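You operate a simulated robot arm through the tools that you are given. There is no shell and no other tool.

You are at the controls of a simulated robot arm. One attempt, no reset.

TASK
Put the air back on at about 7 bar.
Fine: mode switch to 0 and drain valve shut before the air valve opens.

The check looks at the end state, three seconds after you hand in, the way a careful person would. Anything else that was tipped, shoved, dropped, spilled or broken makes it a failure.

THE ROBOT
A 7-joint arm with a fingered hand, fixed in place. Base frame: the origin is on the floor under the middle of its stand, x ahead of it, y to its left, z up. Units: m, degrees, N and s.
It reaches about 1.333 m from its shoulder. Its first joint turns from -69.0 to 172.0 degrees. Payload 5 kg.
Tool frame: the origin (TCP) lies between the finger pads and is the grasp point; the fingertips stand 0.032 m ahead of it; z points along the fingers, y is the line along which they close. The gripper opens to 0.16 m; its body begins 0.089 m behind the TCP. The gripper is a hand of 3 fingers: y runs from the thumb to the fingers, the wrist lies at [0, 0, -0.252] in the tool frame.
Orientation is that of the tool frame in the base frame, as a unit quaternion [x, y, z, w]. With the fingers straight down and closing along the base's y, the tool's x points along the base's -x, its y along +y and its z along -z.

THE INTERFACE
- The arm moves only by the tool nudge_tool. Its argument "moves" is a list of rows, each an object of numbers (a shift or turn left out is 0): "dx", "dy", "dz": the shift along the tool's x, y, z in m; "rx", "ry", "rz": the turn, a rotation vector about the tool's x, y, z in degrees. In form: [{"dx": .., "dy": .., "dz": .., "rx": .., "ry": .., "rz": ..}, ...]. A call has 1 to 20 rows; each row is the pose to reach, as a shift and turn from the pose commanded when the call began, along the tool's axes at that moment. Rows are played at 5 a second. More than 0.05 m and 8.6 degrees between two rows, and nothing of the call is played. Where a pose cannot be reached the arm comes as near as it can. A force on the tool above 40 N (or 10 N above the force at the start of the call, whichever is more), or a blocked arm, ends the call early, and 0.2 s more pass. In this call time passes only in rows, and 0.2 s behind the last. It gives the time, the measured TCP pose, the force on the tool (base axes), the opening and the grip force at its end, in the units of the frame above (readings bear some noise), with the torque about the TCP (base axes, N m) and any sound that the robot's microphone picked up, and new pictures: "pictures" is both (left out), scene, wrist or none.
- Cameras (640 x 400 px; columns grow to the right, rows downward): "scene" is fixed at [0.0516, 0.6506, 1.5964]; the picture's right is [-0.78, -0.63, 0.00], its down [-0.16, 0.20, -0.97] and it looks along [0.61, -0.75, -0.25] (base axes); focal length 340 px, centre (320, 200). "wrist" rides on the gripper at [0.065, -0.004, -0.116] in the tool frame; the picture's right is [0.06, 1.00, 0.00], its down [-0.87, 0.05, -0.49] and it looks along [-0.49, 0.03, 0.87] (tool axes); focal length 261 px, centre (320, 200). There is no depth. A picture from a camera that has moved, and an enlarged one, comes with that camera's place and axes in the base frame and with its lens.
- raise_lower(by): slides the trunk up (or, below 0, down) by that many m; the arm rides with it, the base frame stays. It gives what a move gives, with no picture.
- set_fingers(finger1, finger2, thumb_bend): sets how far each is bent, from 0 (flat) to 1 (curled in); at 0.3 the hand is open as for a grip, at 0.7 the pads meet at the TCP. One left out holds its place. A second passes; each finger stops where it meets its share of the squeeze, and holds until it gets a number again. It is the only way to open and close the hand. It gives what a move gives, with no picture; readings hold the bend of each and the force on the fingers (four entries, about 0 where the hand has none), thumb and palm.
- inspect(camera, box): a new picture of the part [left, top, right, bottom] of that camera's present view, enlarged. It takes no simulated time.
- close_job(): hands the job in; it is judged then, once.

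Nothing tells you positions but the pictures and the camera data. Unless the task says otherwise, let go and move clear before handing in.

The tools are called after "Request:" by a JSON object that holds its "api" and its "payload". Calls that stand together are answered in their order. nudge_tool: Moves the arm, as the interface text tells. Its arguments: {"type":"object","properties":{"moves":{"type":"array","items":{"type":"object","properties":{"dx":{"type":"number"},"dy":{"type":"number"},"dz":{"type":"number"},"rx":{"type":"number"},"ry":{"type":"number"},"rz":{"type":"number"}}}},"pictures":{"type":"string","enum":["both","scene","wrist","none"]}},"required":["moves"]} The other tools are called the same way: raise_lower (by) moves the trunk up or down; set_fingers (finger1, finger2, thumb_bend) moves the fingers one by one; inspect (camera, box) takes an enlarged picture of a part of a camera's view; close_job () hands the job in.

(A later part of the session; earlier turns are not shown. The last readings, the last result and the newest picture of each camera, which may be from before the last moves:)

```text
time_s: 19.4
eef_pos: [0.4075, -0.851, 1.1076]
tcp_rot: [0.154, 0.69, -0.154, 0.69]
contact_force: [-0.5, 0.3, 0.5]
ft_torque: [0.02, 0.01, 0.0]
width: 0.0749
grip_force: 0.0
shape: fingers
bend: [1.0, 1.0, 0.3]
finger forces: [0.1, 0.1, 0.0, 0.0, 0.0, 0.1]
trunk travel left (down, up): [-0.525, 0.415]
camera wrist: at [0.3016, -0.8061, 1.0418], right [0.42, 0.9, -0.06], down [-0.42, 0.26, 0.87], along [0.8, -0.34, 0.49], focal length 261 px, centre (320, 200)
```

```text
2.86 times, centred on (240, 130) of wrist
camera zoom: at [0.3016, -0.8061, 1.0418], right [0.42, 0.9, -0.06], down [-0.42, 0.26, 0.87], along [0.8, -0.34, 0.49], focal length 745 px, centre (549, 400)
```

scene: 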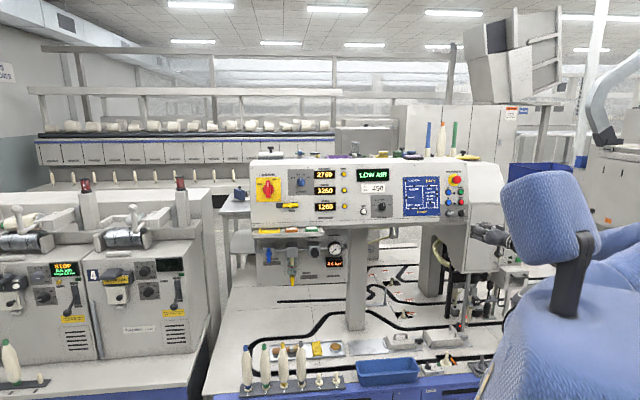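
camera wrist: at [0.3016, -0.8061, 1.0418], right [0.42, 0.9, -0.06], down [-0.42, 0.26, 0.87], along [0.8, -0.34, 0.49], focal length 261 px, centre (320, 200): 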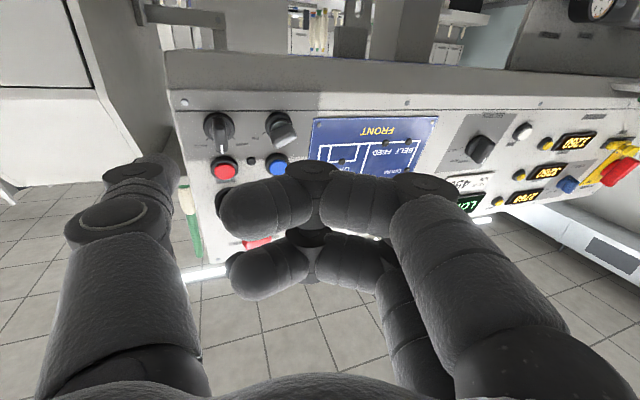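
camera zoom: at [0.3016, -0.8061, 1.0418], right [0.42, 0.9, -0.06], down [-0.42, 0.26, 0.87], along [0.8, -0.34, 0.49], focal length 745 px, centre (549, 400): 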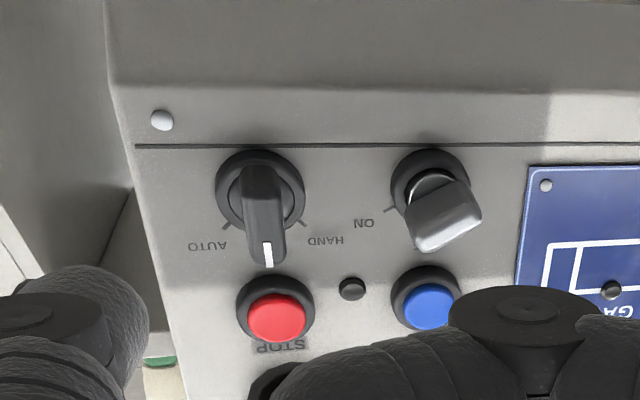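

The mode switch is at 0, confirmed in both views, and nothing else moved. Next is the drain valve. I'll straighten the hand and carry it left in free space, well in front of the panel, at about d=0.82 m.

Request:
{"api": "nudge_tool", "payload": {"moves": [{"dx": 0.0028, "dy": 0.0423, "dz": 0.0112, "rx": 1.11}, {"dx": 0.0056, "dy": 0.0845, "dz": 0.0225, "rx": 2.22}, {"dx": 0.0083, "dy": 0.1268, "dz": 0.0337, "rx": 3.33}, {"dx": 0.0111, "dy": 0.1691, "dz": 0.045, "rx": 4.44}, {"dx": 0.0139, "dy": 0.2113, "dz": 0.0562, "rx": 5.56}, {"dx": 0.0167, "dy": 0.2536, "dz": 0.0674, "rx": 6.67}, {"dx": 0.0194, "dy": 0.2959, "dz": 0.0787, "rx": 7.78}, {"dx": 0.0222, "dy": 0.3381, "dz": 0.0899, "rx": 8.89}, {"dx": 0.025, "dy": 0.3804, "dz": 0.1012, "rx": 10}, {"dx": 0.0278, "dy": 0.4227, "dz": 0.1124, "rx": 11.11}, {"dx": 0.0306, "dy": 0.4649, "dz": 0.1236, "rx": 12.22}, {"dx": 0.0333, "dy": 0.5072, "dz": 0.1349, "rx": 13.33}, {"dx": 0.0361, "dy": 0.5495, "dz": 0.1461, "rx": 14.44}, {"dx": 0.0389, "dy": 0.5917, "dz": 0.1574, "rx": 15.56}, {"dx": 0.0417, "dy": 0.634, "dz": 0.1686, "rx": 16.67}, {"dx": 0.0444, "dy": 0.6763, "dz": 0.1798, "rx": 17.78}, {"dx": 0.0472, "dy": 0.7185, "dz": 0.1911, "rx": 18.89}, {"dx": 0.05, "dy": 0.7608, "dz": 0.2023, "rx": 20}]}}

```text
time_s: 23.2
eef_pos: [0.9194, -0.2736, 1.0618]
tcp_rot: [0.272, 0.653, -0.272, 0.653]
contact_force: [0.8, 0.4, -0.2]
ft_torque: [-0.05, -0.05, -0.06]
width: 0.0745
grip_force: 0.0
shape: fingers
bend: [1.0, 1.0, 0.3]
finger forces: [0.1, 0.0, 0.0, 0.1, 0.1, 0.0]
out of reach, approached as far as the arm can: row 8, 9, 10, 17, 18
trunk travel left (down, up): [-0.525, 0.415]
camera wrist: at [0.8342, -0.1953, 0.9966], right [0.71, 0.7, -0.06], down [-0.31, 0.39, 0.87], along [0.64, -0.6, 0.49], focal length 261 px, centre (320, 200)
```

scene: 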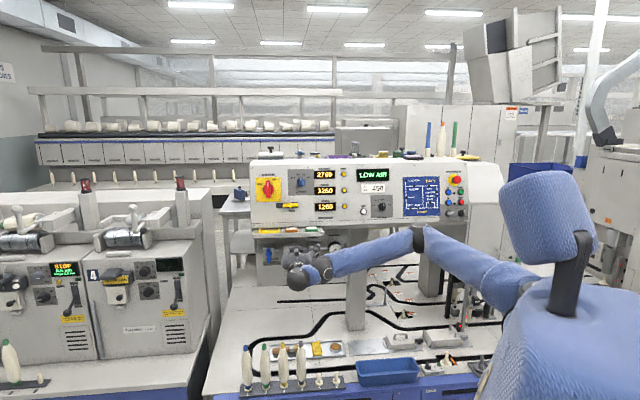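
wrist: 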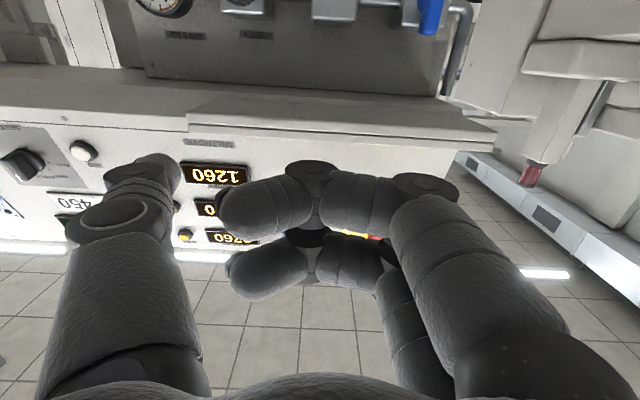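

The hand is now level at about d=0.84, t=0.46, z=1.06, in front of the air unit. The camera is underneath, so for the low drain valve I'll roll the hand -90°. That puts the fingers low, the thumb on top and the camera at the side.

Request:
{"api": "nudge_tool", "payload": {"moves": [{"rz": -8.2}, {"rz": -16.4}, {"rz": -24.6}, {"rz": -32.8}, {"rz": -41}, {"rz": -49.2}, {"rz": -57.4}, {"rz": -65.6}, {"rz": -73.8}, {"rz": -82}, {"rz": -90}]}}

```text
time_s: 25.6
eef_pos: [0.9161, -0.2732, 1.0608]
tcp_rot: [-0.271, 0.653, -0.653, 0.27]
contact_force: [0.0, 0.0, 0.1]
ft_torque: [-0.02, 0.0, 0.04]
width: 0.0742
grip_force: 0.0
shape: fingers
bend: [1.0, 1.0, 0.3]
finger forces: [0.0, 0.0, 0.1, 0.0, 0.0, 0.0]
trunk travel left (down, up): [-0.525, 0.415]
camera wrist: at [0.7878, -0.2377, 1.0638], right [-0.04, -0.05, -1.0], down [0.27, 0.96, -0.06], along [0.96, -0.27, -0.03], focal length 261 px, centre (320, 200)
```

scene: 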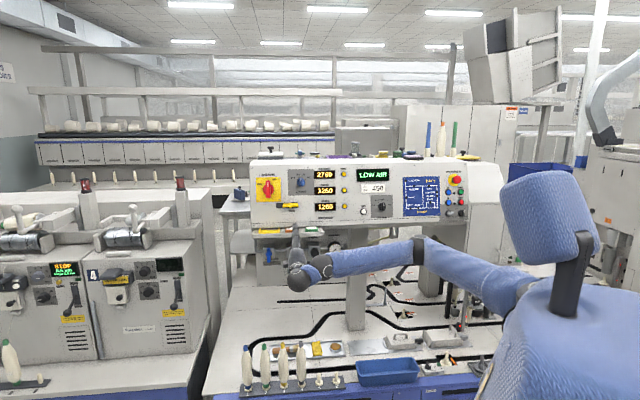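
wrist: 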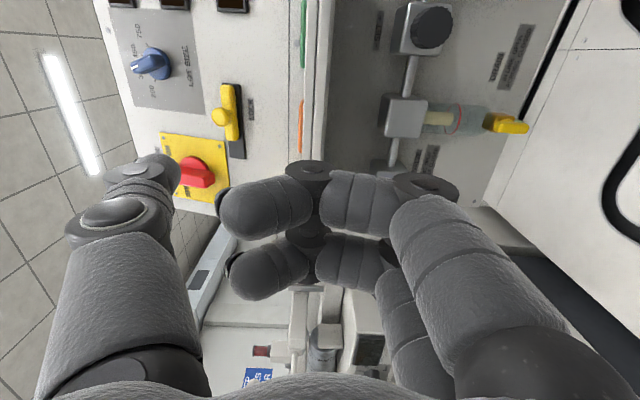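

Now the drain, filter and regulator show in the wrist view, with image right pointing physically down. I'll zoom in on them.

Request:
{"api": "inspect", "payload": {"camera": "wrist", "box": [360, 0, 560, 200]}}

Request:
{"api": "inspect", "payload": {"camera": "wrist", "box": [450, 80, 560, 160]}}

Request:
{"api": "inspect", "payload": {"camera": "scene", "box": [230, 210, 370, 310]}}

```text
2.00 times, centred on (460, 100) of wrist
camera zoom: at [0.7878, -0.2377, 1.0638], right [-0.04, -0.05, -1.0], down [0.27, 0.96, -0.06], along [0.96, -0.27, -0.03], focal length 521 px, centre (40, 400)
```

zoom: 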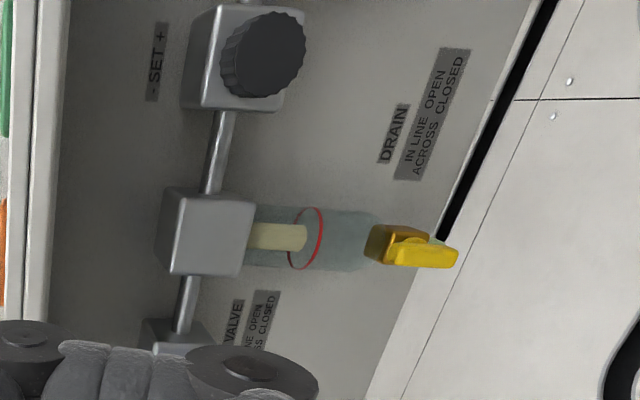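

```text
5.00 times, centred on (505, 120) of wrist
camera zoom: at [0.7878, -0.2377, 1.0638], right [-0.04, -0.05, -1.0], down [0.27, 0.96, -0.06], along [0.96, -0.27, -0.03], focal length 1303 px, centre (-605, 600)
```

zoom: 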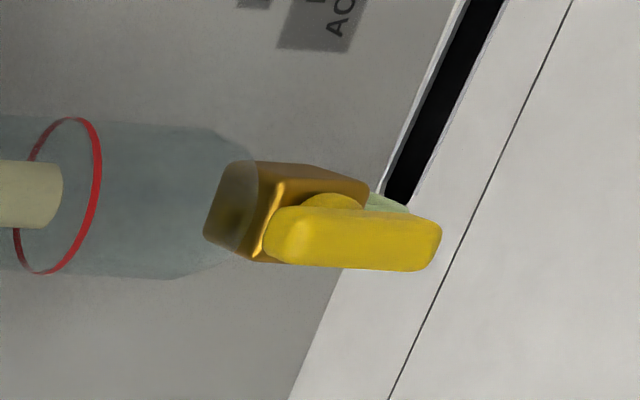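

```text
4.00 times, centred on (300, 260) of scene
camera zoom: at [0.0516, 0.6506, 1.5964], right [-0.78, -0.63, 0.0], down [-0.16, 0.2, -0.97], along [0.61, -0.75, -0.25], focal length 1360 px, centre (400, -40)
```

zoom: 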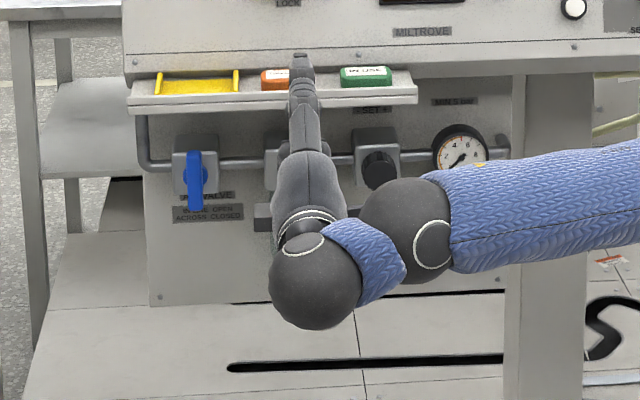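

I put the drain lever as a bar centred on its pivot at about d=1.14, t=0.472, z=0.763, roughly ±24 mm long. The shelf underside is at z≈1.06 with its front at d≈1.0. I'll open the two fingers as a pusher, curl the thumb away, and lower the trunk a little.

Request:
{"api": "set_fingers", "payload": {"finger1": 0.3, "finger2": 1.0, "thumb_bend": 0.3}}

Request:
{"api": "raise_lower", "payload": {"by": -0.1}}

Request:
{"api": "inspect", "payload": {"camera": "wrist", "box": [0, 0, 640, 400]}}

Request:
{"api": "inspect", "payload": {"camera": "scene", "box": [200, 210, 500, 400]}}

```text
time_s: 26.6
eef_pos: [0.9162, -0.2731, 1.0594]
tcp_rot: [0.27, -0.653, 0.654, -0.27]
contact_force: [0.5, -0.5, 0.5]
ft_torque: [0.01, 0.01, -0.03]
width: 0.1678
grip_force: 0.0
shape: fingers
bend: [0.3, 1.0, 0.3]
finger forces: [0.0, 0.1, 0.0, 0.0, 0.1, 0.0]
trunk travel left (down, up): [-0.525, 0.415]
```

```text
time_s: 27.9
eef_pos: [0.9142, -0.2732, 0.961]
tcp_rot: [0.27, -0.653, 0.654, -0.27]
contact_force: [-0.3, -0.1, 0.3]
ft_torque: [0.02, 0.02, -0.03]
width: 0.1678
grip_force: 0.1
shape: fingers
bend: [0.3, 1.0, 0.3]
finger forces: [0.1, 0.0, 0.1, 0.0, 0.0, 0.0]
trunk travel left (down, up): [-0.425, 0.515]
```

```text
1.00 times, centred on (320, 200) of wrist (not enlarged: the box is as wide or as high as the picture)
camera zoom: at [0.7877, -0.2376, 0.964], right [-0.04, -0.04, -1.0], down [0.27, 0.96, -0.05], along [0.96, -0.27, -0.03], focal length 261 px, centre (320, 200)
```

zoom: 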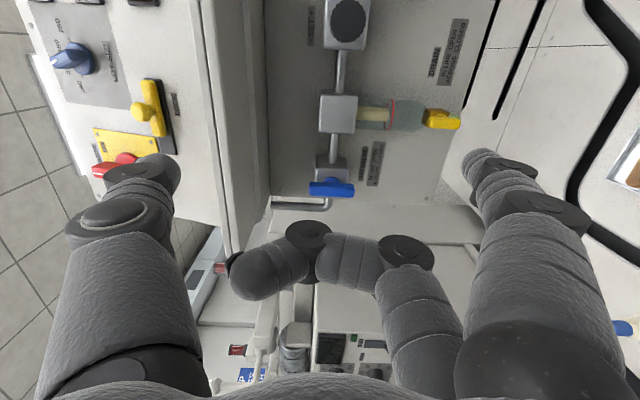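

```text
2.11 times, centred on (350, 305) of scene
camera zoom: at [0.0516, 0.6506, 1.5964], right [-0.78, -0.63, 0.0], down [-0.16, 0.2, -0.97], along [0.61, -0.75, -0.25], focal length 716 px, centre (257, -21)
```

zoom: 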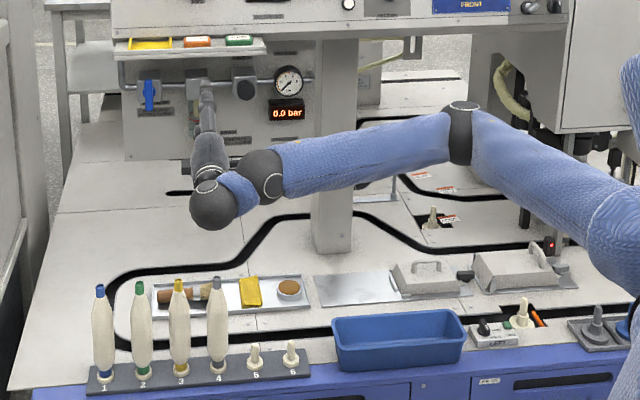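

This is a useful view: the drain lever (yellow), air valve (blue) and regulator knob are all visible, with finger 1 extended low. I'll zoom in to refine their positions.

Request:
{"api": "inspect", "payload": {"camera": "wrist", "box": [380, 70, 500, 160]}}

Request:
{"api": "inspect", "payload": {"camera": "wrist", "box": [270, 130, 410, 230]}}

Request:
{"api": "inspect", "payload": {"camera": "wrist", "box": [300, 0, 420, 80]}}

```text
4.44 times, centred on (440, 115) of wrist
camera zoom: at [0.7877, -0.2376, 0.964], right [-0.04, -0.04, -1.0], down [0.27, 0.96, -0.05], along [0.96, -0.27, -0.03], focal length 1158 px, centre (-213, 578)
```

zoom: 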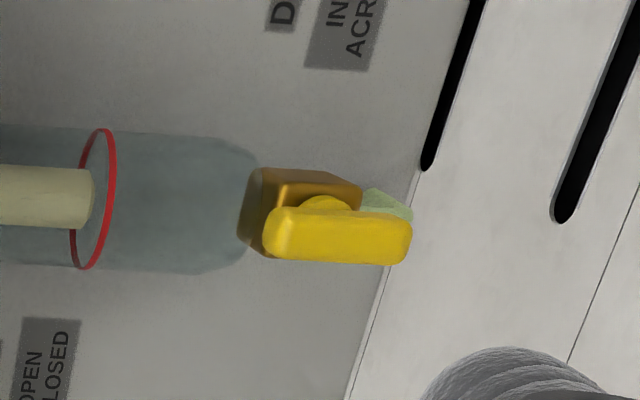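

```text
4.00 times, centred on (340, 180) of wrist
camera zoom: at [0.7877, -0.2376, 0.964], right [-0.04, -0.04, -1.0], down [0.27, 0.96, -0.05], along [0.96, -0.27, -0.03], focal length 1043 px, centre (240, 280)
```

zoom: 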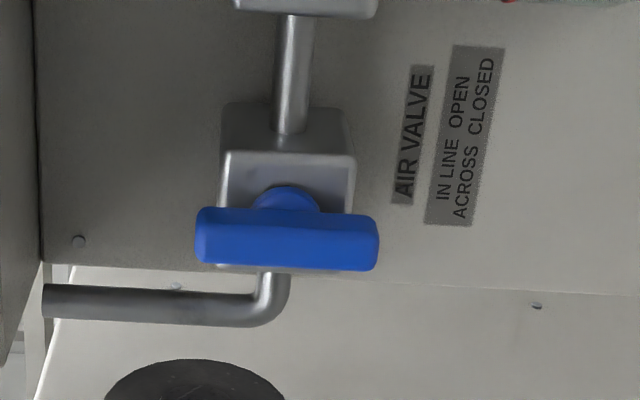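

```text
5.00 times, centred on (360, 40) of wrist
camera zoom: at [0.7877, -0.2376, 0.964], right [-0.04, -0.04, -1.0], down [0.27, 0.96, -0.05], along [0.96, -0.27, -0.03], focal length 1303 px, centre (120, 1000)
```

zoom: 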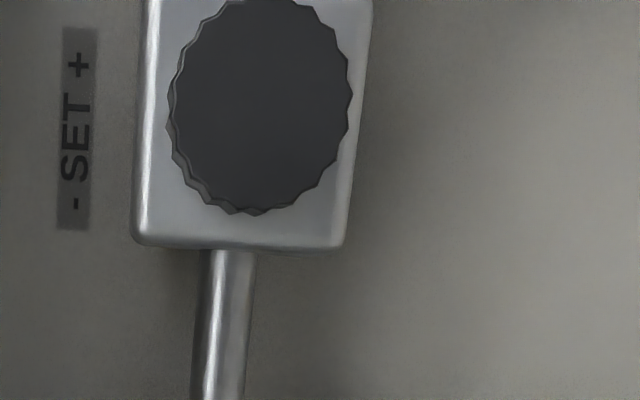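

I've refined the positions:

| Item | d | t | z | Size |
|---|---|---|---|---|
| Drain bar centre | 1.13 | 0.472 | 0.77 | about ±25 mm |
| Air valve bar centre | 1.10 | 0.582 | 0.934 | about ±37 mm |
| Regulator knob front | 1.096 | 0.358 | 0.932 | about 43 mm diameter |

The table is far below, at z≈0.32, so there is room underneath. I'll extend both fingers and curl the thumb fully to make a clean two-finger pusher.

Request:
{"api": "set_fingers", "payload": {"finger1": 0.3, "finger2": 0.3, "thumb_bend": 1.0}}

Request:
{"api": "inspect", "payload": {"camera": "wrist", "box": [0, 0, 640, 400]}}

```text
time_s: 28.9
eef_pos: [0.9159, -0.2734, 0.9597]
tcp_rot: [-0.271, 0.653, -0.653, 0.27]
contact_force: [0.7, 0.4, -0.3]
ft_torque: [0.01, -0.04, 0.02]
width: 0.0625
grip_force: 0.1
shape: fingers
bend: [0.3, 0.3, 1.0]
finger forces: [0.1, 0.1, 0.0, 0.0, 0.1, 0.0]
trunk travel left (down, up): [-0.425, 0.515]
```

```text
1.00 times, centred on (320, 200) of wrist (not enlarged: the box is as wide or as high as the picture)
camera zoom: at [0.7878, -0.2377, 0.9636], right [-0.04, -0.04, -1.0], down [0.27, 0.96, -0.05], along [0.96, -0.27, -0.03], focal length 261 px, centre (320, 200)
```

zoom: 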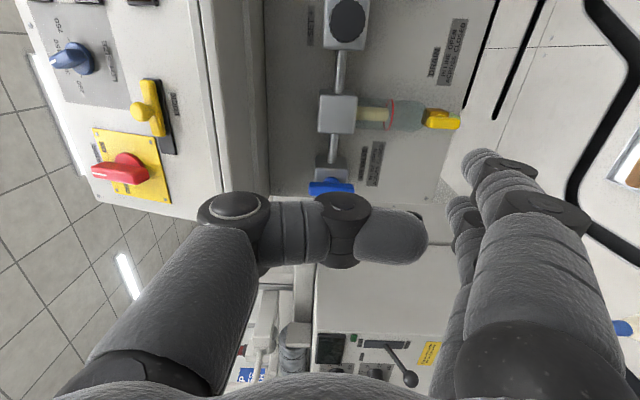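

The thumb is tucked in behind the two fingertips. I'll tilt the hand up 20° so the fingers lead, and move to a stand-off about 8 cm in front of the drain, just right of the lever.

Request:
{"api": "nudge_tool", "payload": {"moves": [{"dx": 0.0063, "dy": 0.0258, "dz": 0.0318, "rx": 4}, {"dx": 0.0125, "dy": 0.0516, "dz": 0.0636, "rx": 8}, {"dx": 0.0188, "dy": 0.0774, "dz": 0.0954, "rx": 12}, {"dx": 0.025, "dy": 0.1032, "dz": 0.1272, "rx": 16}, {"dx": 0.0313, "dy": 0.129, "dz": 0.159, "rx": 20}]}}

Request:
{"api": "inspect", "payload": {"camera": "wrist", "box": [330, 60, 550, 220]}}

Request:
{"api": "inspect", "payload": {"camera": "scene", "box": [230, 210, 370, 310]}}

```text
time_s: 30.1
eef_pos: [1.0058, -0.4068, 0.8321]
tcp_rot: [0.218, -0.53, 0.758, -0.313]
contact_force: [0.2, -0.7, 0.6]
ft_torque: [-0.01, -0.01, 0.03]
width: 0.0626
grip_force: 0.1
shape: fingers
bend: [0.3, 0.3, 1.0]
finger forces: [0.1, 0.1, 0.0, 0.0, 0.0, 0.0]
trunk travel left (down, up): [-0.425, 0.515]
camera wrist: at [0.8812, -0.3761, 0.7952], right [0.2, -0.29, -0.94], down [0.3, 0.93, -0.22], along [0.93, -0.24, 0.27], focal length 261 px, centre (320, 200)
```

scene: 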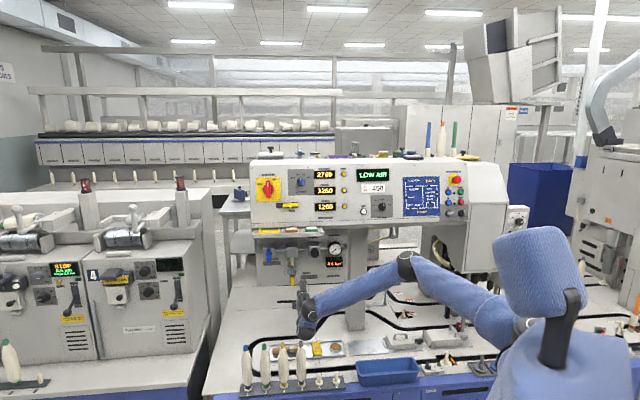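
wrist: 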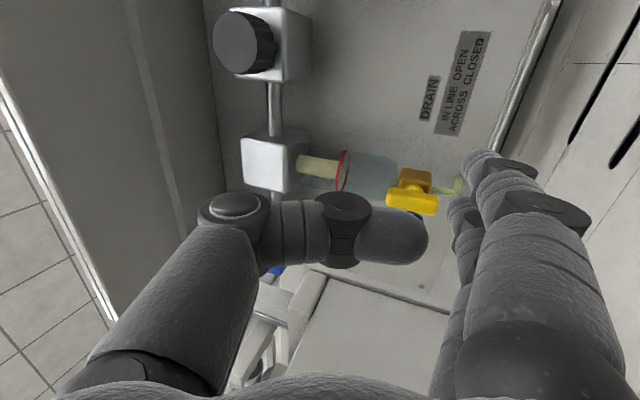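

```text
2.50 times, centred on (440, 140) of wrist
camera zoom: at [0.8812, -0.3761, 0.7952], right [0.2, -0.29, -0.94], down [0.3, 0.93, -0.22], along [0.93, -0.24, 0.27], focal length 652 px, centre (20, 350)
```

zoom: 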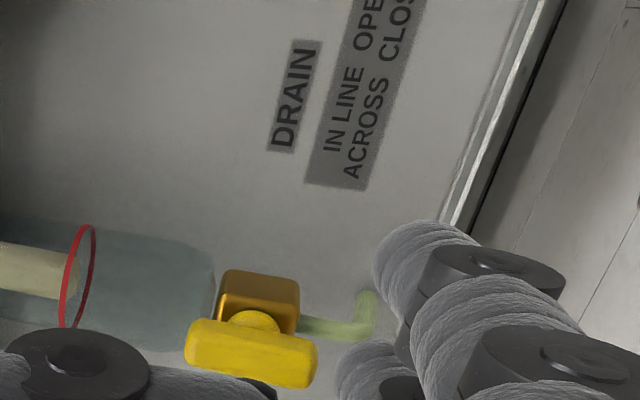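

```text
4.00 times, centred on (300, 260) of scene
camera zoom: at [0.0516, 0.6506, 1.5964], right [-0.78, -0.63, 0.0], down [-0.16, 0.2, -0.97], along [0.61, -0.75, -0.25], focal length 1360 px, centre (400, -40)
```

zoom: 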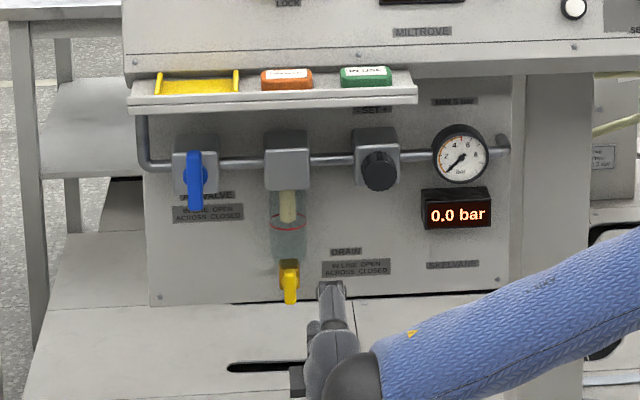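

The scene camera has a clear view of the lever and fingertips. From this closer view I get the lever centre at about d=1.12, z=0.78. I'll advance so finger 2 sits just right of the lever's lower half.

Request:
{"api": "nudge_tool", "payload": {"moves": [{"dy": 0.0059, "dz": 0.0241}, {"dy": 0.0119, "dz": 0.0481}, {"dy": 0.0178, "dz": 0.0722}], "pictures": "none"}}

Request:
{"api": "inspect", "payload": {"camera": "wrist", "box": [330, 60, 550, 220]}}

Request:
{"api": "inspect", "payload": {"camera": "scene", "box": [280, 260, 330, 300]}}

```text
time_s: 30.9
eef_pos: [1.0578, -0.4603, 0.8411]
tcp_rot: [0.22, -0.53, 0.757, -0.313]
contact_force: [-0.5, 0.2, 0.6]
ft_torque: [-0.02, 0.0, -0.02]
width: 0.0622
grip_force: 0.0
shape: fingers
bend: [0.3, 0.3, 1.0]
finger forces: [0.0, 0.0, 0.0, 0.0, 0.0, 0.0]
trunk travel left (down, up): [-0.425, 0.515]
```

```text
2.50 times, centred on (440, 140) of wrist
camera zoom: at [0.933, -0.4289, 0.804], right [0.2, -0.29, -0.94], down [0.3, 0.93, -0.22], along [0.93, -0.24, 0.27], focal length 652 px, centre (20, 350)
```

zoom: 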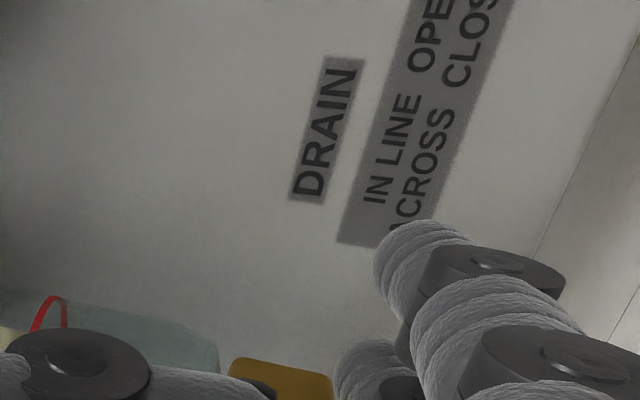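

```text
10.00 times, centred on (305, 280) of scene
camera zoom: at [0.0516, 0.6506, 1.5964], right [-0.78, -0.63, 0.0], down [-0.16, 0.2, -0.97], along [0.61, -0.75, -0.25], focal length 3401 px, centre (470, -600)
```

zoom: 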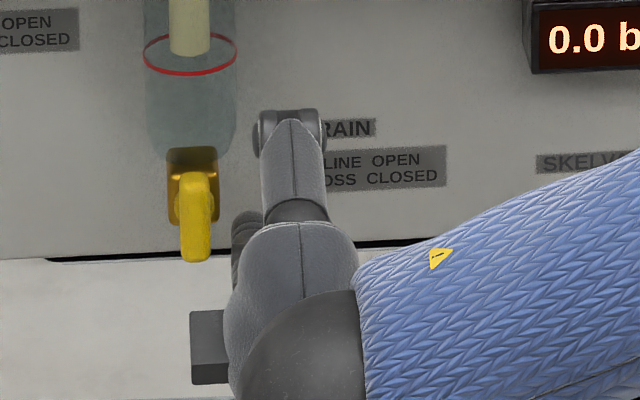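

The fingertip is just right of the lever with no contact. I'll take a wider wrist look at the gap before pushing.

Request:
{"api": "inspect", "payload": {"camera": "wrist", "box": [340, 140, 520, 280]}}

```text
2.86 times, centred on (430, 210) of wrist
camera zoom: at [0.933, -0.4289, 0.804], right [0.2, -0.29, -0.94], down [0.3, 0.93, -0.22], along [0.93, -0.24, 0.27], focal length 745 px, centre (6, 171)
```

zoom: 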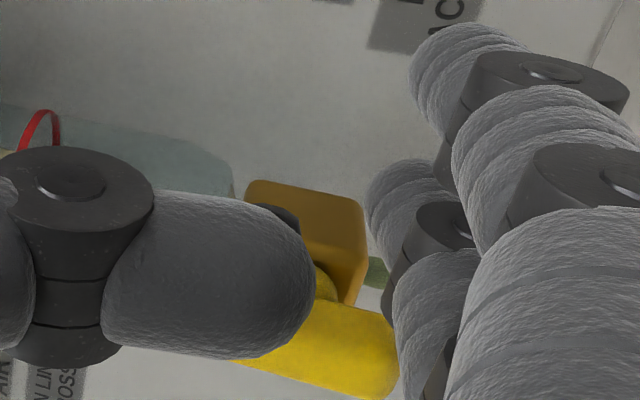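

The lever's lower end sits just to the left of finger 2. I'll start pushing left in small steps, watching the force and which way the lever is free to turn.

Request:
{"api": "nudge_tool", "payload": {"moves": [{"dx": -0.006}, {"dx": -0.012}, {"dx": -0.017, "dy": 0.002, "dz": -0.0007}], "pictures": "none"}}

Request:
{"api": "inspect", "payload": {"camera": "scene", "box": [280, 260, 330, 300]}}

```text
time_s: 31.7
eef_pos: [1.069, -0.453, 0.8373]
tcp_rot: [0.219, -0.53, 0.758, -0.311]
contact_force: [-13.9, -9.5, -1.2]
ft_torque: [-0.7, 1.14, -0.46]
width: 0.0623
grip_force: 7.4
shape: fingers
bend: [0.3, 0.29, 1.0]
finger forces: [0.0, 14.3, 0.0, 0.1, 0.1, 0.0]
trunk travel left (down, up): [-0.425, 0.515]
```

```text
10.00 times, centred on (305, 280) of scene
camera zoom: at [0.0516, 0.6506, 1.5964], right [-0.78, -0.63, 0.0], down [-0.16, 0.2, -0.97], along [0.61, -0.75, -0.25], focal length 3401 px, centre (470, -600)
```

zoom: 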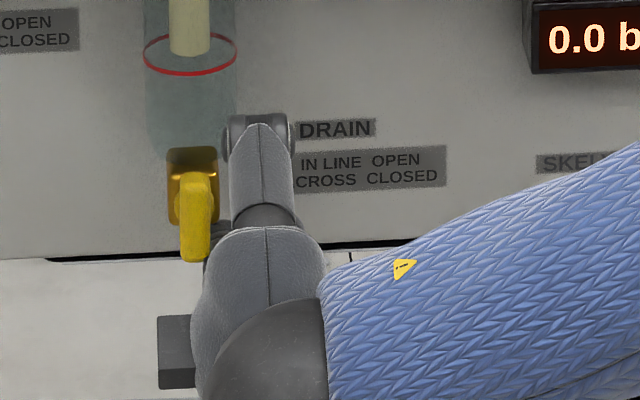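

Finger 2 is pressing at about 16 N and the lever hasn't moved yet. I'll press slightly more before deciding whether this is the stop side.

Request:
{"api": "nudge_tool", "payload": {"moves": [{"dx": -0.0015, "dy": 0.001}, {"dx": -0.003, "dy": 0.002}], "pictures": "none"}}

Request:
{"api": "inspect", "payload": {"camera": "scene", "box": [280, 260, 330, 300]}}

Request:
{"api": "inspect", "payload": {"camera": "wrist", "box": [340, 140, 520, 280]}}

```text
time_s: 32.3
eef_pos: [1.0733, -0.4459, 0.8357]
tcp_rot: [0.219, -0.53, 0.757, -0.312]
contact_force: [-0.3, 1.4, -2.0]
ft_torque: [0.16, 0.12, 0.04]
width: 0.0625
grip_force: 1.1
shape: fingers
bend: [0.3, 0.27, 1.0]
finger forces: [0.0, 2.5, 0.0, 0.0, 0.0, 0.0]
trunk travel left (down, up): [-0.425, 0.515]
```

```text
10.00 times, centred on (305, 280) of scene
camera zoom: at [0.0516, 0.6506, 1.5964], right [-0.78, -0.63, 0.0], down [-0.16, 0.2, -0.97], along [0.61, -0.75, -0.25], focal length 3401 px, centre (470, -600)
```

zoom: 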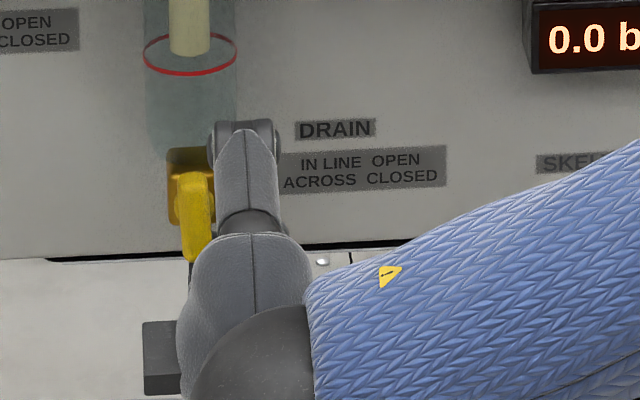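

```text
2.86 times, centred on (430, 210) of wrist
camera zoom: at [0.9492, -0.415, 0.7991], right [0.2, -0.28, -0.94], down [0.3, 0.93, -0.22], along [0.93, -0.24, 0.27], focal length 745 px, centre (6, 171)
```

zoom: 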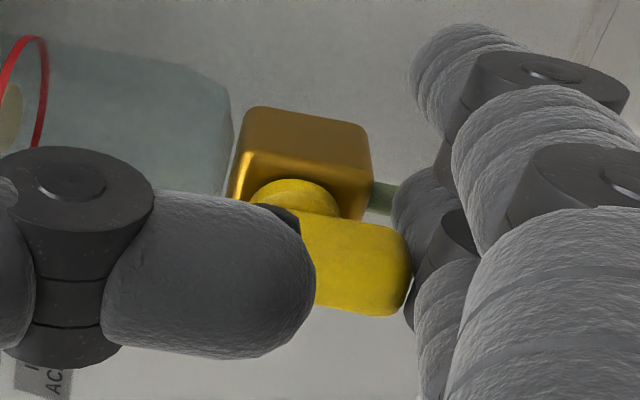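

Finger 2 slipped under the lever end after about 16 N, so that direction feels like the closed-off side. I'll drop below the lever, go round to its left side, and push the lower end to the right instead.

Request:
{"api": "nudge_tool", "payload": {"moves": [{"dy": 0.0254, "dz": -0.0092}, {"dx": -0.038, "dy": 0.0254, "dz": -0.0092}, {"dx": -0.077, "dy": 0.0254, "dz": -0.0092}, {"dx": -0.077, "dy": 0.0122, "dz": -0.0044}, {"dx": -0.077, "dy": -0.0055, "dz": 0.002}], "pictures": "none"}}

Request:
{"api": "inspect", "payload": {"camera": "scene", "box": [270, 250, 330, 300]}}

Request:
{"api": "inspect", "payload": {"camera": "wrist", "box": [280, 0, 560, 220]}}

```text
time_s: 33.5
eef_pos: [1.1279, -0.3923, 0.8419]
tcp_rot: [0.219, -0.53, 0.757, -0.313]
contact_force: [-0.1, -0.1, 0.1]
ft_torque: [0.02, 0.01, 0.05]
width: 0.0624
grip_force: 0.0
shape: fingers
bend: [0.3, 0.3, 1.0]
finger forces: [0.0, 0.0, 0.0, 0.0, 0.0, 0.0]
trunk travel left (down, up): [-0.425, 0.515]
```

```text
8.00 times, centred on (300, 275) of scene
camera zoom: at [0.0516, 0.6506, 1.5964], right [-0.78, -0.63, 0.0], down [-0.16, 0.2, -0.97], along [0.61, -0.75, -0.25], focal length 2721 px, centre (480, -400)
```

zoom: 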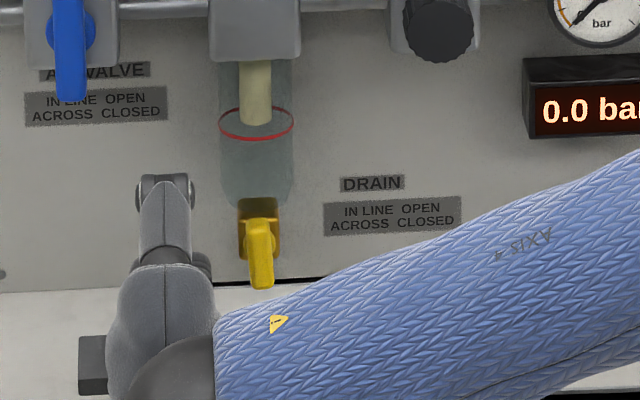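

```text
1.82 times, centred on (420, 110) of wrist
camera zoom: at [1.0041, -0.36, 0.8048], right [0.2, -0.29, -0.94], down [0.3, 0.93, -0.22], along [0.93, -0.24, 0.27], focal length 474 px, centre (138, 364)
```

zoom: 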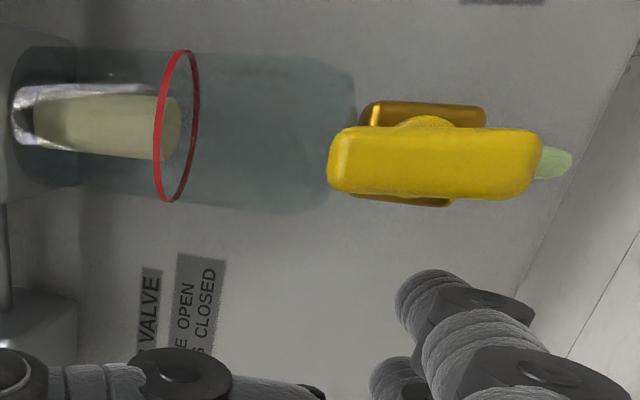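

I now have a clear view of the lever, with its centre at z≈0.778 and its lower end at z≈0.753, and finger 1 is on its left. Next I'll push the lower end to the right.

Request:
{"api": "nudge_tool", "payload": {"moves": [{"dx": 0.006, "dy": -0.001}, {"dx": 0.012, "dy": -0.002}, {"dx": 0.016, "dy": -0.002}], "pictures": "none"}}

Request:
{"api": "inspect", "payload": {"camera": "scene", "box": [270, 250, 330, 300]}}

Request:
{"api": "inspect", "payload": {"camera": "wrist", "box": [280, 0, 560, 220]}}

```text
time_s: 34.3
eef_pos: [1.1155, -0.4028, 0.8437]
tcp_rot: [0.219, -0.53, 0.758, -0.312]
contact_force: [0.6, 0.7, 0.3]
ft_torque: [0.0, -0.03, 0.01]
width: 0.0623
grip_force: 0.4
shape: fingers
bend: [0.3, 0.3, 1.0]
finger forces: [0.2, 0.0, 0.0, 0.1, 0.0, 0.0]
trunk travel left (down, up): [-0.425, 0.515]
```

```text
8.00 times, centred on (300, 275) of scene
camera zoom: at [0.0516, 0.6506, 1.5964], right [-0.78, -0.63, 0.0], down [-0.16, 0.2, -0.97], along [0.61, -0.75, -0.25], focal length 2721 px, centre (480, -400)
```

zoom: 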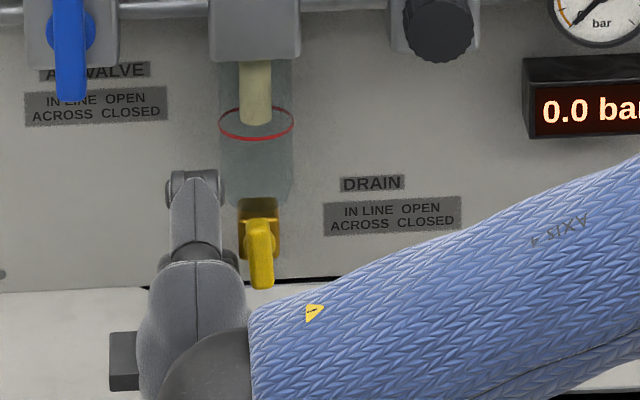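

```text
1.82 times, centred on (420, 110) of wrist
camera zoom: at [0.9916, -0.3718, 0.8064], right [0.2, -0.29, -0.94], down [0.3, 0.93, -0.22], along [0.93, -0.24, 0.27], focal length 474 px, centre (138, 364)
```

zoom: 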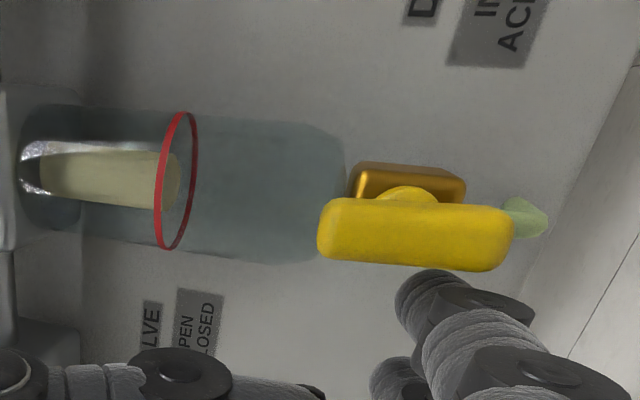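

The finger is just touching the lever's left side. I'll push on to the right.

Request:
{"api": "nudge_tool", "payload": {"moves": [{"dx": 0.003}, {"dx": 0.006}, {"dx": 0.009}], "pictures": "none"}}

Request:
{"api": "inspect", "payload": {"camera": "scene", "box": [270, 250, 330, 300]}}

Request:
{"api": "inspect", "payload": {"camera": "wrist", "box": [280, 0, 560, 220]}}

```text
time_s: 35.3
eef_pos: [1.1113, -0.405, 0.8433]
tcp_rot: [0.218, -0.531, 0.754, -0.319]
contact_force: [36.9, 23.2, -1.3]
ft_torque: [1.76, -2.87, 2.34]
width: 0.0635
grip_force: 20.1
shape: fingers
bend: [0.28, 0.3, 1.0]
finger forces: [38.1, 0.1, 0.0, 0.2, 0.1, 0.1]
trunk travel left (down, up): [-0.425, 0.515]
stopped in row 3: the force on the tool passed its limit at 43 N (the readings are from after the stop); the commanded pose is now the measured one
```

```text
8.00 times, centred on (300, 275) of scene
camera zoom: at [0.0516, 0.6506, 1.5964], right [-0.78, -0.63, 0.0], down [-0.16, 0.2, -0.97], along [0.61, -0.75, -0.25], focal length 2721 px, centre (480, -400)
```

zoom: 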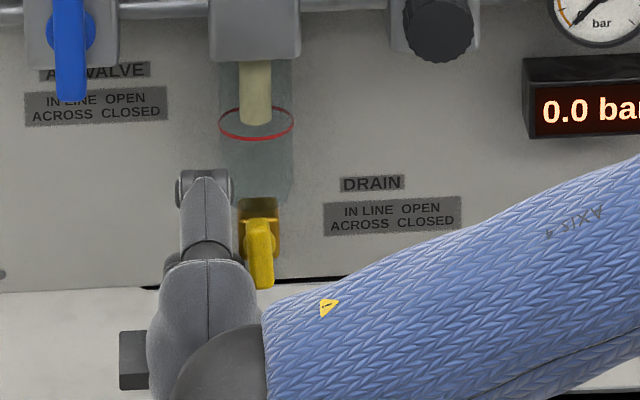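

```text
1.82 times, centred on (420, 110) of wrist
camera zoom: at [0.9865, -0.3746, 0.807], right [0.2, -0.28, -0.94], down [0.3, 0.93, -0.21], along [0.93, -0.24, 0.27], focal length 474 px, centre (138, 364)
```

zoom: 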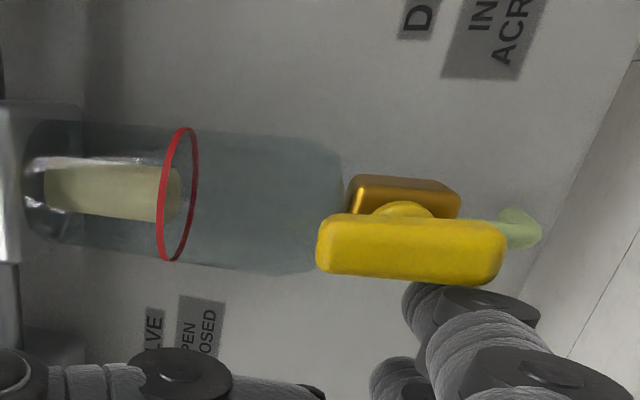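

Pushing right hit a solid stop at over 40 N, so the valve must close the other way, with the lower end swinging left. On my first try the finger just slipped under the end. I'll go back to the right side, hold the finger higher on the bar, and then swing the whole hand rigidly about the valve axis.

Request:
{"api": "nudge_tool", "payload": {"moves": [{"dx": -0.012}, {"dx": -0.012, "dy": 0.0301, "dz": -0.0109}, {"dx": 0.018, "dy": 0.0301, "dz": -0.0109}, {"dx": 0.048, "dy": 0.0301, "dz": -0.0109}, {"dx": 0.076, "dy": 0.0301, "dz": -0.0109}, {"dx": 0.076, "dy": 0.015, "dz": -0.0055}, {"dx": 0.076}], "pictures": "none"}}

Request:
{"api": "inspect", "payload": {"camera": "scene", "box": [270, 250, 330, 300]}}

Request:
{"api": "inspect", "payload": {"camera": "wrist", "box": [340, 140, 520, 280]}}

```text
time_s: 36.9
eef_pos: [1.0539, -0.4631, 0.8437]
tcp_rot: [0.217, -0.531, 0.757, -0.314]
contact_force: [-1.0, 0.5, 0.4]
ft_torque: [0.02, -0.02, -0.01]
width: 0.0624
grip_force: 0.1
shape: fingers
bend: [0.3, 0.3, 1.0]
finger forces: [0.0, 0.0, 0.0, 0.0, 0.1, 0.0]
trunk travel left (down, up): [-0.425, 0.515]
```

```text
8.00 times, centred on (300, 275) of scene
camera zoom: at [0.0516, 0.6506, 1.5964], right [-0.78, -0.63, 0.0], down [-0.16, 0.2, -0.97], along [0.61, -0.75, -0.25], focal length 2721 px, centre (480, -400)
```

zoom: 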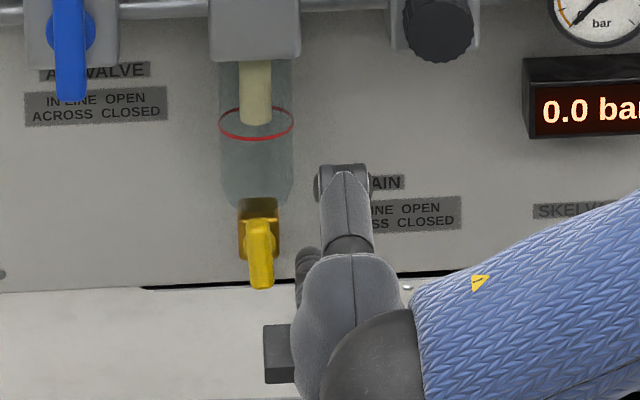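

```text
2.86 times, centred on (430, 210) of wrist
camera zoom: at [0.9291, -0.431, 0.8066], right [0.2, -0.28, -0.94], down [0.3, 0.93, -0.22], along [0.93, -0.24, 0.27], focal length 745 px, centre (6, 171)
```

zoom: 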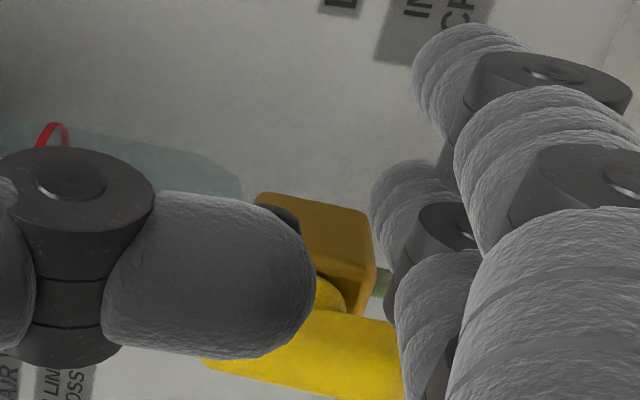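

Finger 2 is back on the right of the bar and higher up. I'll ease it into light contact first.

Request:
{"api": "nudge_tool", "payload": {"moves": [{"dx": -0.007, "dy": -0.0007, "dz": -0.0019}, {"dx": -0.013, "dy": -0.0014, "dz": -0.0038}], "pictures": "none"}}

Request:
{"api": "nudge_tool", "payload": {"moves": [{"dx": -0.003}], "pictures": "none"}}

```text
time_s: 37.5
eef_pos: [1.0606, -0.452, 0.8443]
tcp_rot: [0.217, -0.531, 0.756, -0.314]
contact_force: [-3.0, -3.2, -0.2]
ft_torque: [-0.24, 0.22, -0.24]
width: 0.0625
grip_force: 1.8
shape: fingers
bend: [0.3, 0.3, 1.0]
finger forces: [0.0, 3.7, 0.0, 0.0, 0.0, 0.1]
trunk travel left (down, up): [-0.425, 0.515]
```

```text
time_s: 37.9
eef_pos: [1.0608, -0.4518, 0.8441]
tcp_rot: [0.217, -0.531, 0.757, -0.313]
contact_force: [-22.0, -12.2, -0.7]
ft_torque: [-0.88, 1.72, -1.04]
width: 0.0624
grip_force: 11.7
shape: fingers
bend: [0.3, 0.3, 1.0]
finger forces: [0.0, 23.9, 0.0, 0.0, 0.0, 0.0]
trunk travel left (down, up): [-0.425, 0.515]
```

Contact came 5 mm too early and is completely rigid. Comparing the last two wrist views puts the lever's front at d≈1.10, so the fingertip has been pressing on the brass body behind it rather than the lever. I'll back off and pull out about 13 mm before pushing again.

Request:
{"api": "nudge_tool", "payload": {"moves": [{"dx": 0.008}, {"dx": 0.015}, {"dx": 0.015, "dy": -0.0044, "dz": -0.0122}], "pictures": "none"}}

Request:
{"api": "nudge_tool", "payload": {"moves": [{"dx": -0.008}, {"dx": -0.015}, {"dx": -0.019}], "pictures": "none"}}

Request:
{"api": "inspect", "payload": {"camera": "wrist", "box": [340, 140, 520, 280]}}

Request:
{"api": "inspect", "payload": {"camera": "scene", "box": [270, 250, 330, 300]}}

```text
time_s: 38.7
eef_pos: [1.0431, -0.4506, 0.8449]
tcp_rot: [0.218, -0.531, 0.756, -0.315]
contact_force: [-0.2, -0.3, -1.4]
ft_torque: [-0.06, -0.01, 0.04]
width: 0.0628
grip_force: 0.0
shape: fingers
bend: [0.3, 0.3, 1.0]
finger forces: [0.0, 0.1, 0.0, 0.0, 0.0, 0.1]
trunk travel left (down, up): [-0.425, 0.515]
```

```text
time_s: 39.5
eef_pos: [1.0548, -0.4396, 0.8429]
tcp_rot: [0.217, -0.531, 0.757, -0.312]
contact_force: [-13.8, -9.0, -0.3]
ft_torque: [-0.66, 1.13, -0.63]
width: 0.0629
grip_force: 7.9
shape: fingers
bend: [0.3, 0.3, 1.0]
finger forces: [0.1, 16.0, 0.1, 0.0, 0.1, 0.0]
trunk travel left (down, up): [-0.425, 0.515]
```

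```text
2.86 times, centred on (430, 210) of wrist
camera zoom: at [0.9313, -0.4081, 0.8073], right [0.2, -0.28, -0.94], down [0.3, 0.93, -0.22], along [0.93, -0.24, 0.27], focal length 745 px, centre (6, 171)
```

zoom: 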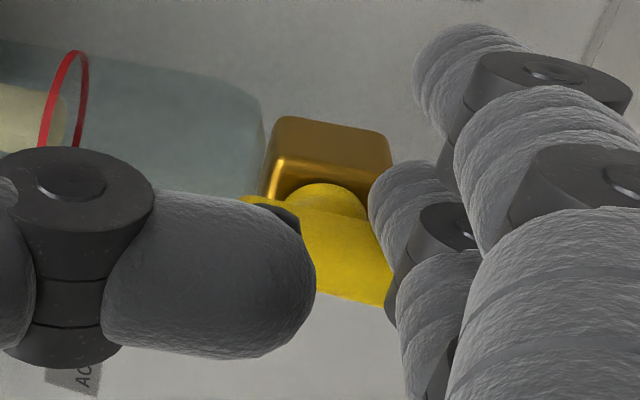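

```text
8.00 times, centred on (300, 275) of scene
camera zoom: at [0.0516, 0.6506, 1.5964], right [-0.78, -0.63, 0.0], down [-0.16, 0.2, -0.97], along [0.61, -0.75, -0.25], focal length 2721 px, centre (480, -400)
```

zoom: 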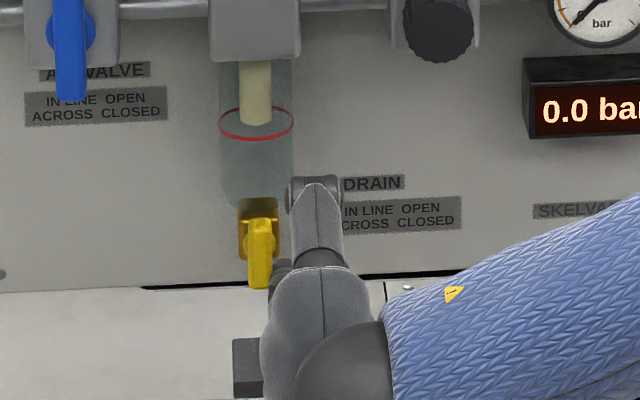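

Now the finger is on the lever itself, and the lever has tilted slightly. I'll swing the hand clockwise about the valve axis, starting with 24°, so the finger's stiff side keeps pushing square to the bar.

Request:
{"api": "nudge_tool", "payload": {"moves": [{"dx": 0.0042, "dy": 0.0022, "dz": -0.0008, "ry": 1.37, "rz": 3.76}, {"dx": 0.0085, "dy": 0.0046, "dz": -0.0017, "ry": 2.74, "rz": 7.52}, {"dx": 0.0162, "dy": 0.0102, "dz": -0.0037, "ry": 5.47, "rz": 15.04}, {"dx": 0.023, "dy": 0.0168, "dz": -0.0061, "ry": 8.21, "rz": 22.56}], "pictures": "none"}}

Request:
{"api": "inspect", "payload": {"camera": "wrist", "box": [340, 140, 520, 280]}}

Request:
{"api": "inspect", "payload": {"camera": "scene", "box": [270, 250, 330, 300]}}

```text
time_s: 40.1
eef_pos: [1.0494, -0.4474, 0.8373]
tcp_rot: [0.168, -0.549, 0.742, -0.345]
contact_force: [-29.6, -13.5, -2.0]
ft_torque: [-0.96, 2.28, -0.93]
width: 0.0626
grip_force: 15.1
shape: fingers
bend: [0.3, 0.31, 1.0]
finger forces: [0.1, 30.6, 0.1, 0.1, 0.0, 0.0]
trunk travel left (down, up): [-0.425, 0.515]
stopped in row 3: the force on the tool passed its limit at 42 N (the readings are from after the stop); the commanded pose is now the measured one
```

```text
2.86 times, centred on (430, 210) of wrist
camera zoom: at [0.9295, -0.4107, 0.793], right [0.28, -0.2, -0.94], down [0.32, 0.94, -0.11], along [0.9, -0.27, 0.33], focal length 745 px, centre (6, 171)
```

zoom: 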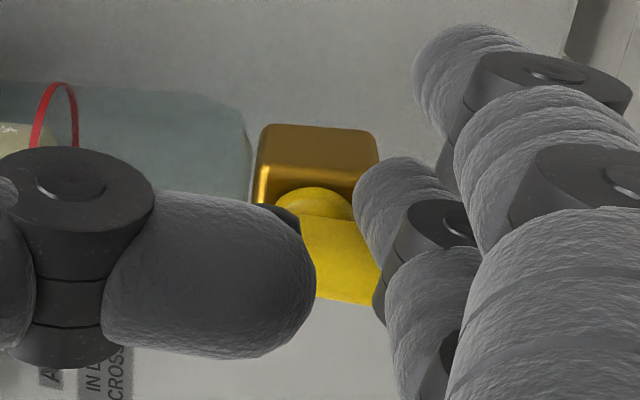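

```text
8.00 times, centred on (300, 275) of scene
camera zoom: at [0.0516, 0.6506, 1.5964], right [-0.78, -0.63, 0.0], down [-0.16, 0.2, -0.97], along [0.61, -0.75, -0.25], focal length 2721 px, centre (480, -400)
```

zoom: 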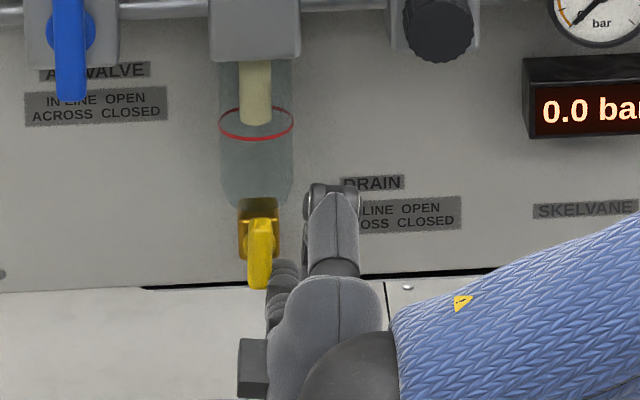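

The lever takes 42 N this way without turning, and this time the contact really is on the lever, so clockwise is the stop side. My earlier push from the left was on the brass body, not the lever. I'll undo the roll, go round to the left side, and try again at the right depth.

Request:
{"api": "nudge_tool", "payload": {"moves": [{"dx": 0.012}, {"dx": 0.012, "ry": -2.87, "rz": -7.9}], "pictures": "none"}}

```text
time_s: 40.7
eef_pos: [1.0423, -0.4519, 0.8362]
tcp_rot: [0.225, -0.528, 0.758, -0.31]
contact_force: [-0.4, -0.2, 0.4]
ft_torque: [0.0, -0.01, -0.01]
width: 0.0625
grip_force: 0.1
shape: fingers
bend: [0.3, 0.3, 1.0]
finger forces: [0.0, 0.0, 0.0, 0.0, 0.0, 0.1]
trunk travel left (down, up): [-0.425, 0.515]
```

Request:
{"api": "nudge_tool", "payload": {"moves": [{"dy": 0.0165, "dz": -0.006}, {"dy": 0.0329, "dz": -0.012}, {"dx": -0.03, "dy": 0.0329, "dz": -0.012}, {"dx": -0.06, "dy": 0.0329, "dz": -0.012}, {"dx": -0.0905, "dy": 0.0329, "dz": -0.012}, {"dx": -0.0905, "dy": 0.0132, "dz": -0.0048}, {"dx": -0.0905, "dy": -0.0066, "dz": 0.0024}], "pictures": "none"}}

Request:
{"api": "nudge_tool", "payload": {"moves": [{"dx": 0.006}, {"dx": 0.011}], "pictures": "none"}}

Request:
{"api": "inspect", "payload": {"camera": "wrist", "box": [280, 0, 560, 220]}}

```text
time_s: 42.3
eef_pos: [1.1083, -0.3894, 0.8432]
tcp_rot: [0.225, -0.528, 0.758, -0.309]
contact_force: [0.5, -0.7, 0.4]
ft_torque: [-0.01, 0.02, 0.04]
width: 0.0624
grip_force: 0.1
shape: fingers
bend: [0.3, 0.3, 1.0]
finger forces: [0.0, 0.0, 0.0, 0.0, 0.0, 0.0]
trunk travel left (down, up): [-0.425, 0.515]
```

```text
time_s: 42.9
eef_pos: [1.1002, -0.3964, 0.8426]
tcp_rot: [0.224, -0.529, 0.759, -0.308]
contact_force: [1.9, -0.3, -0.4]
ft_torque: [0.06, -0.14, 0.08]
width: 0.0624
grip_force: 0.8
shape: fingers
bend: [0.3, 0.3, 1.0]
finger forces: [1.6, 0.0, 0.1, 0.1, 0.0, 0.0]
trunk travel left (down, up): [-0.425, 0.515]
```

```text
1.82 times, centred on (420, 110) of wrist
camera zoom: at [0.976, -0.3647, 0.807], right [0.19, -0.3, -0.94], down [0.3, 0.93, -0.23], along [0.94, -0.24, 0.26], focal length 474 px, centre (138, 364)
```

zoom: 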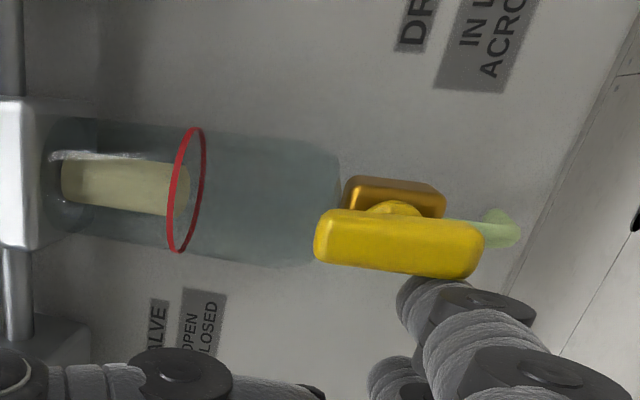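

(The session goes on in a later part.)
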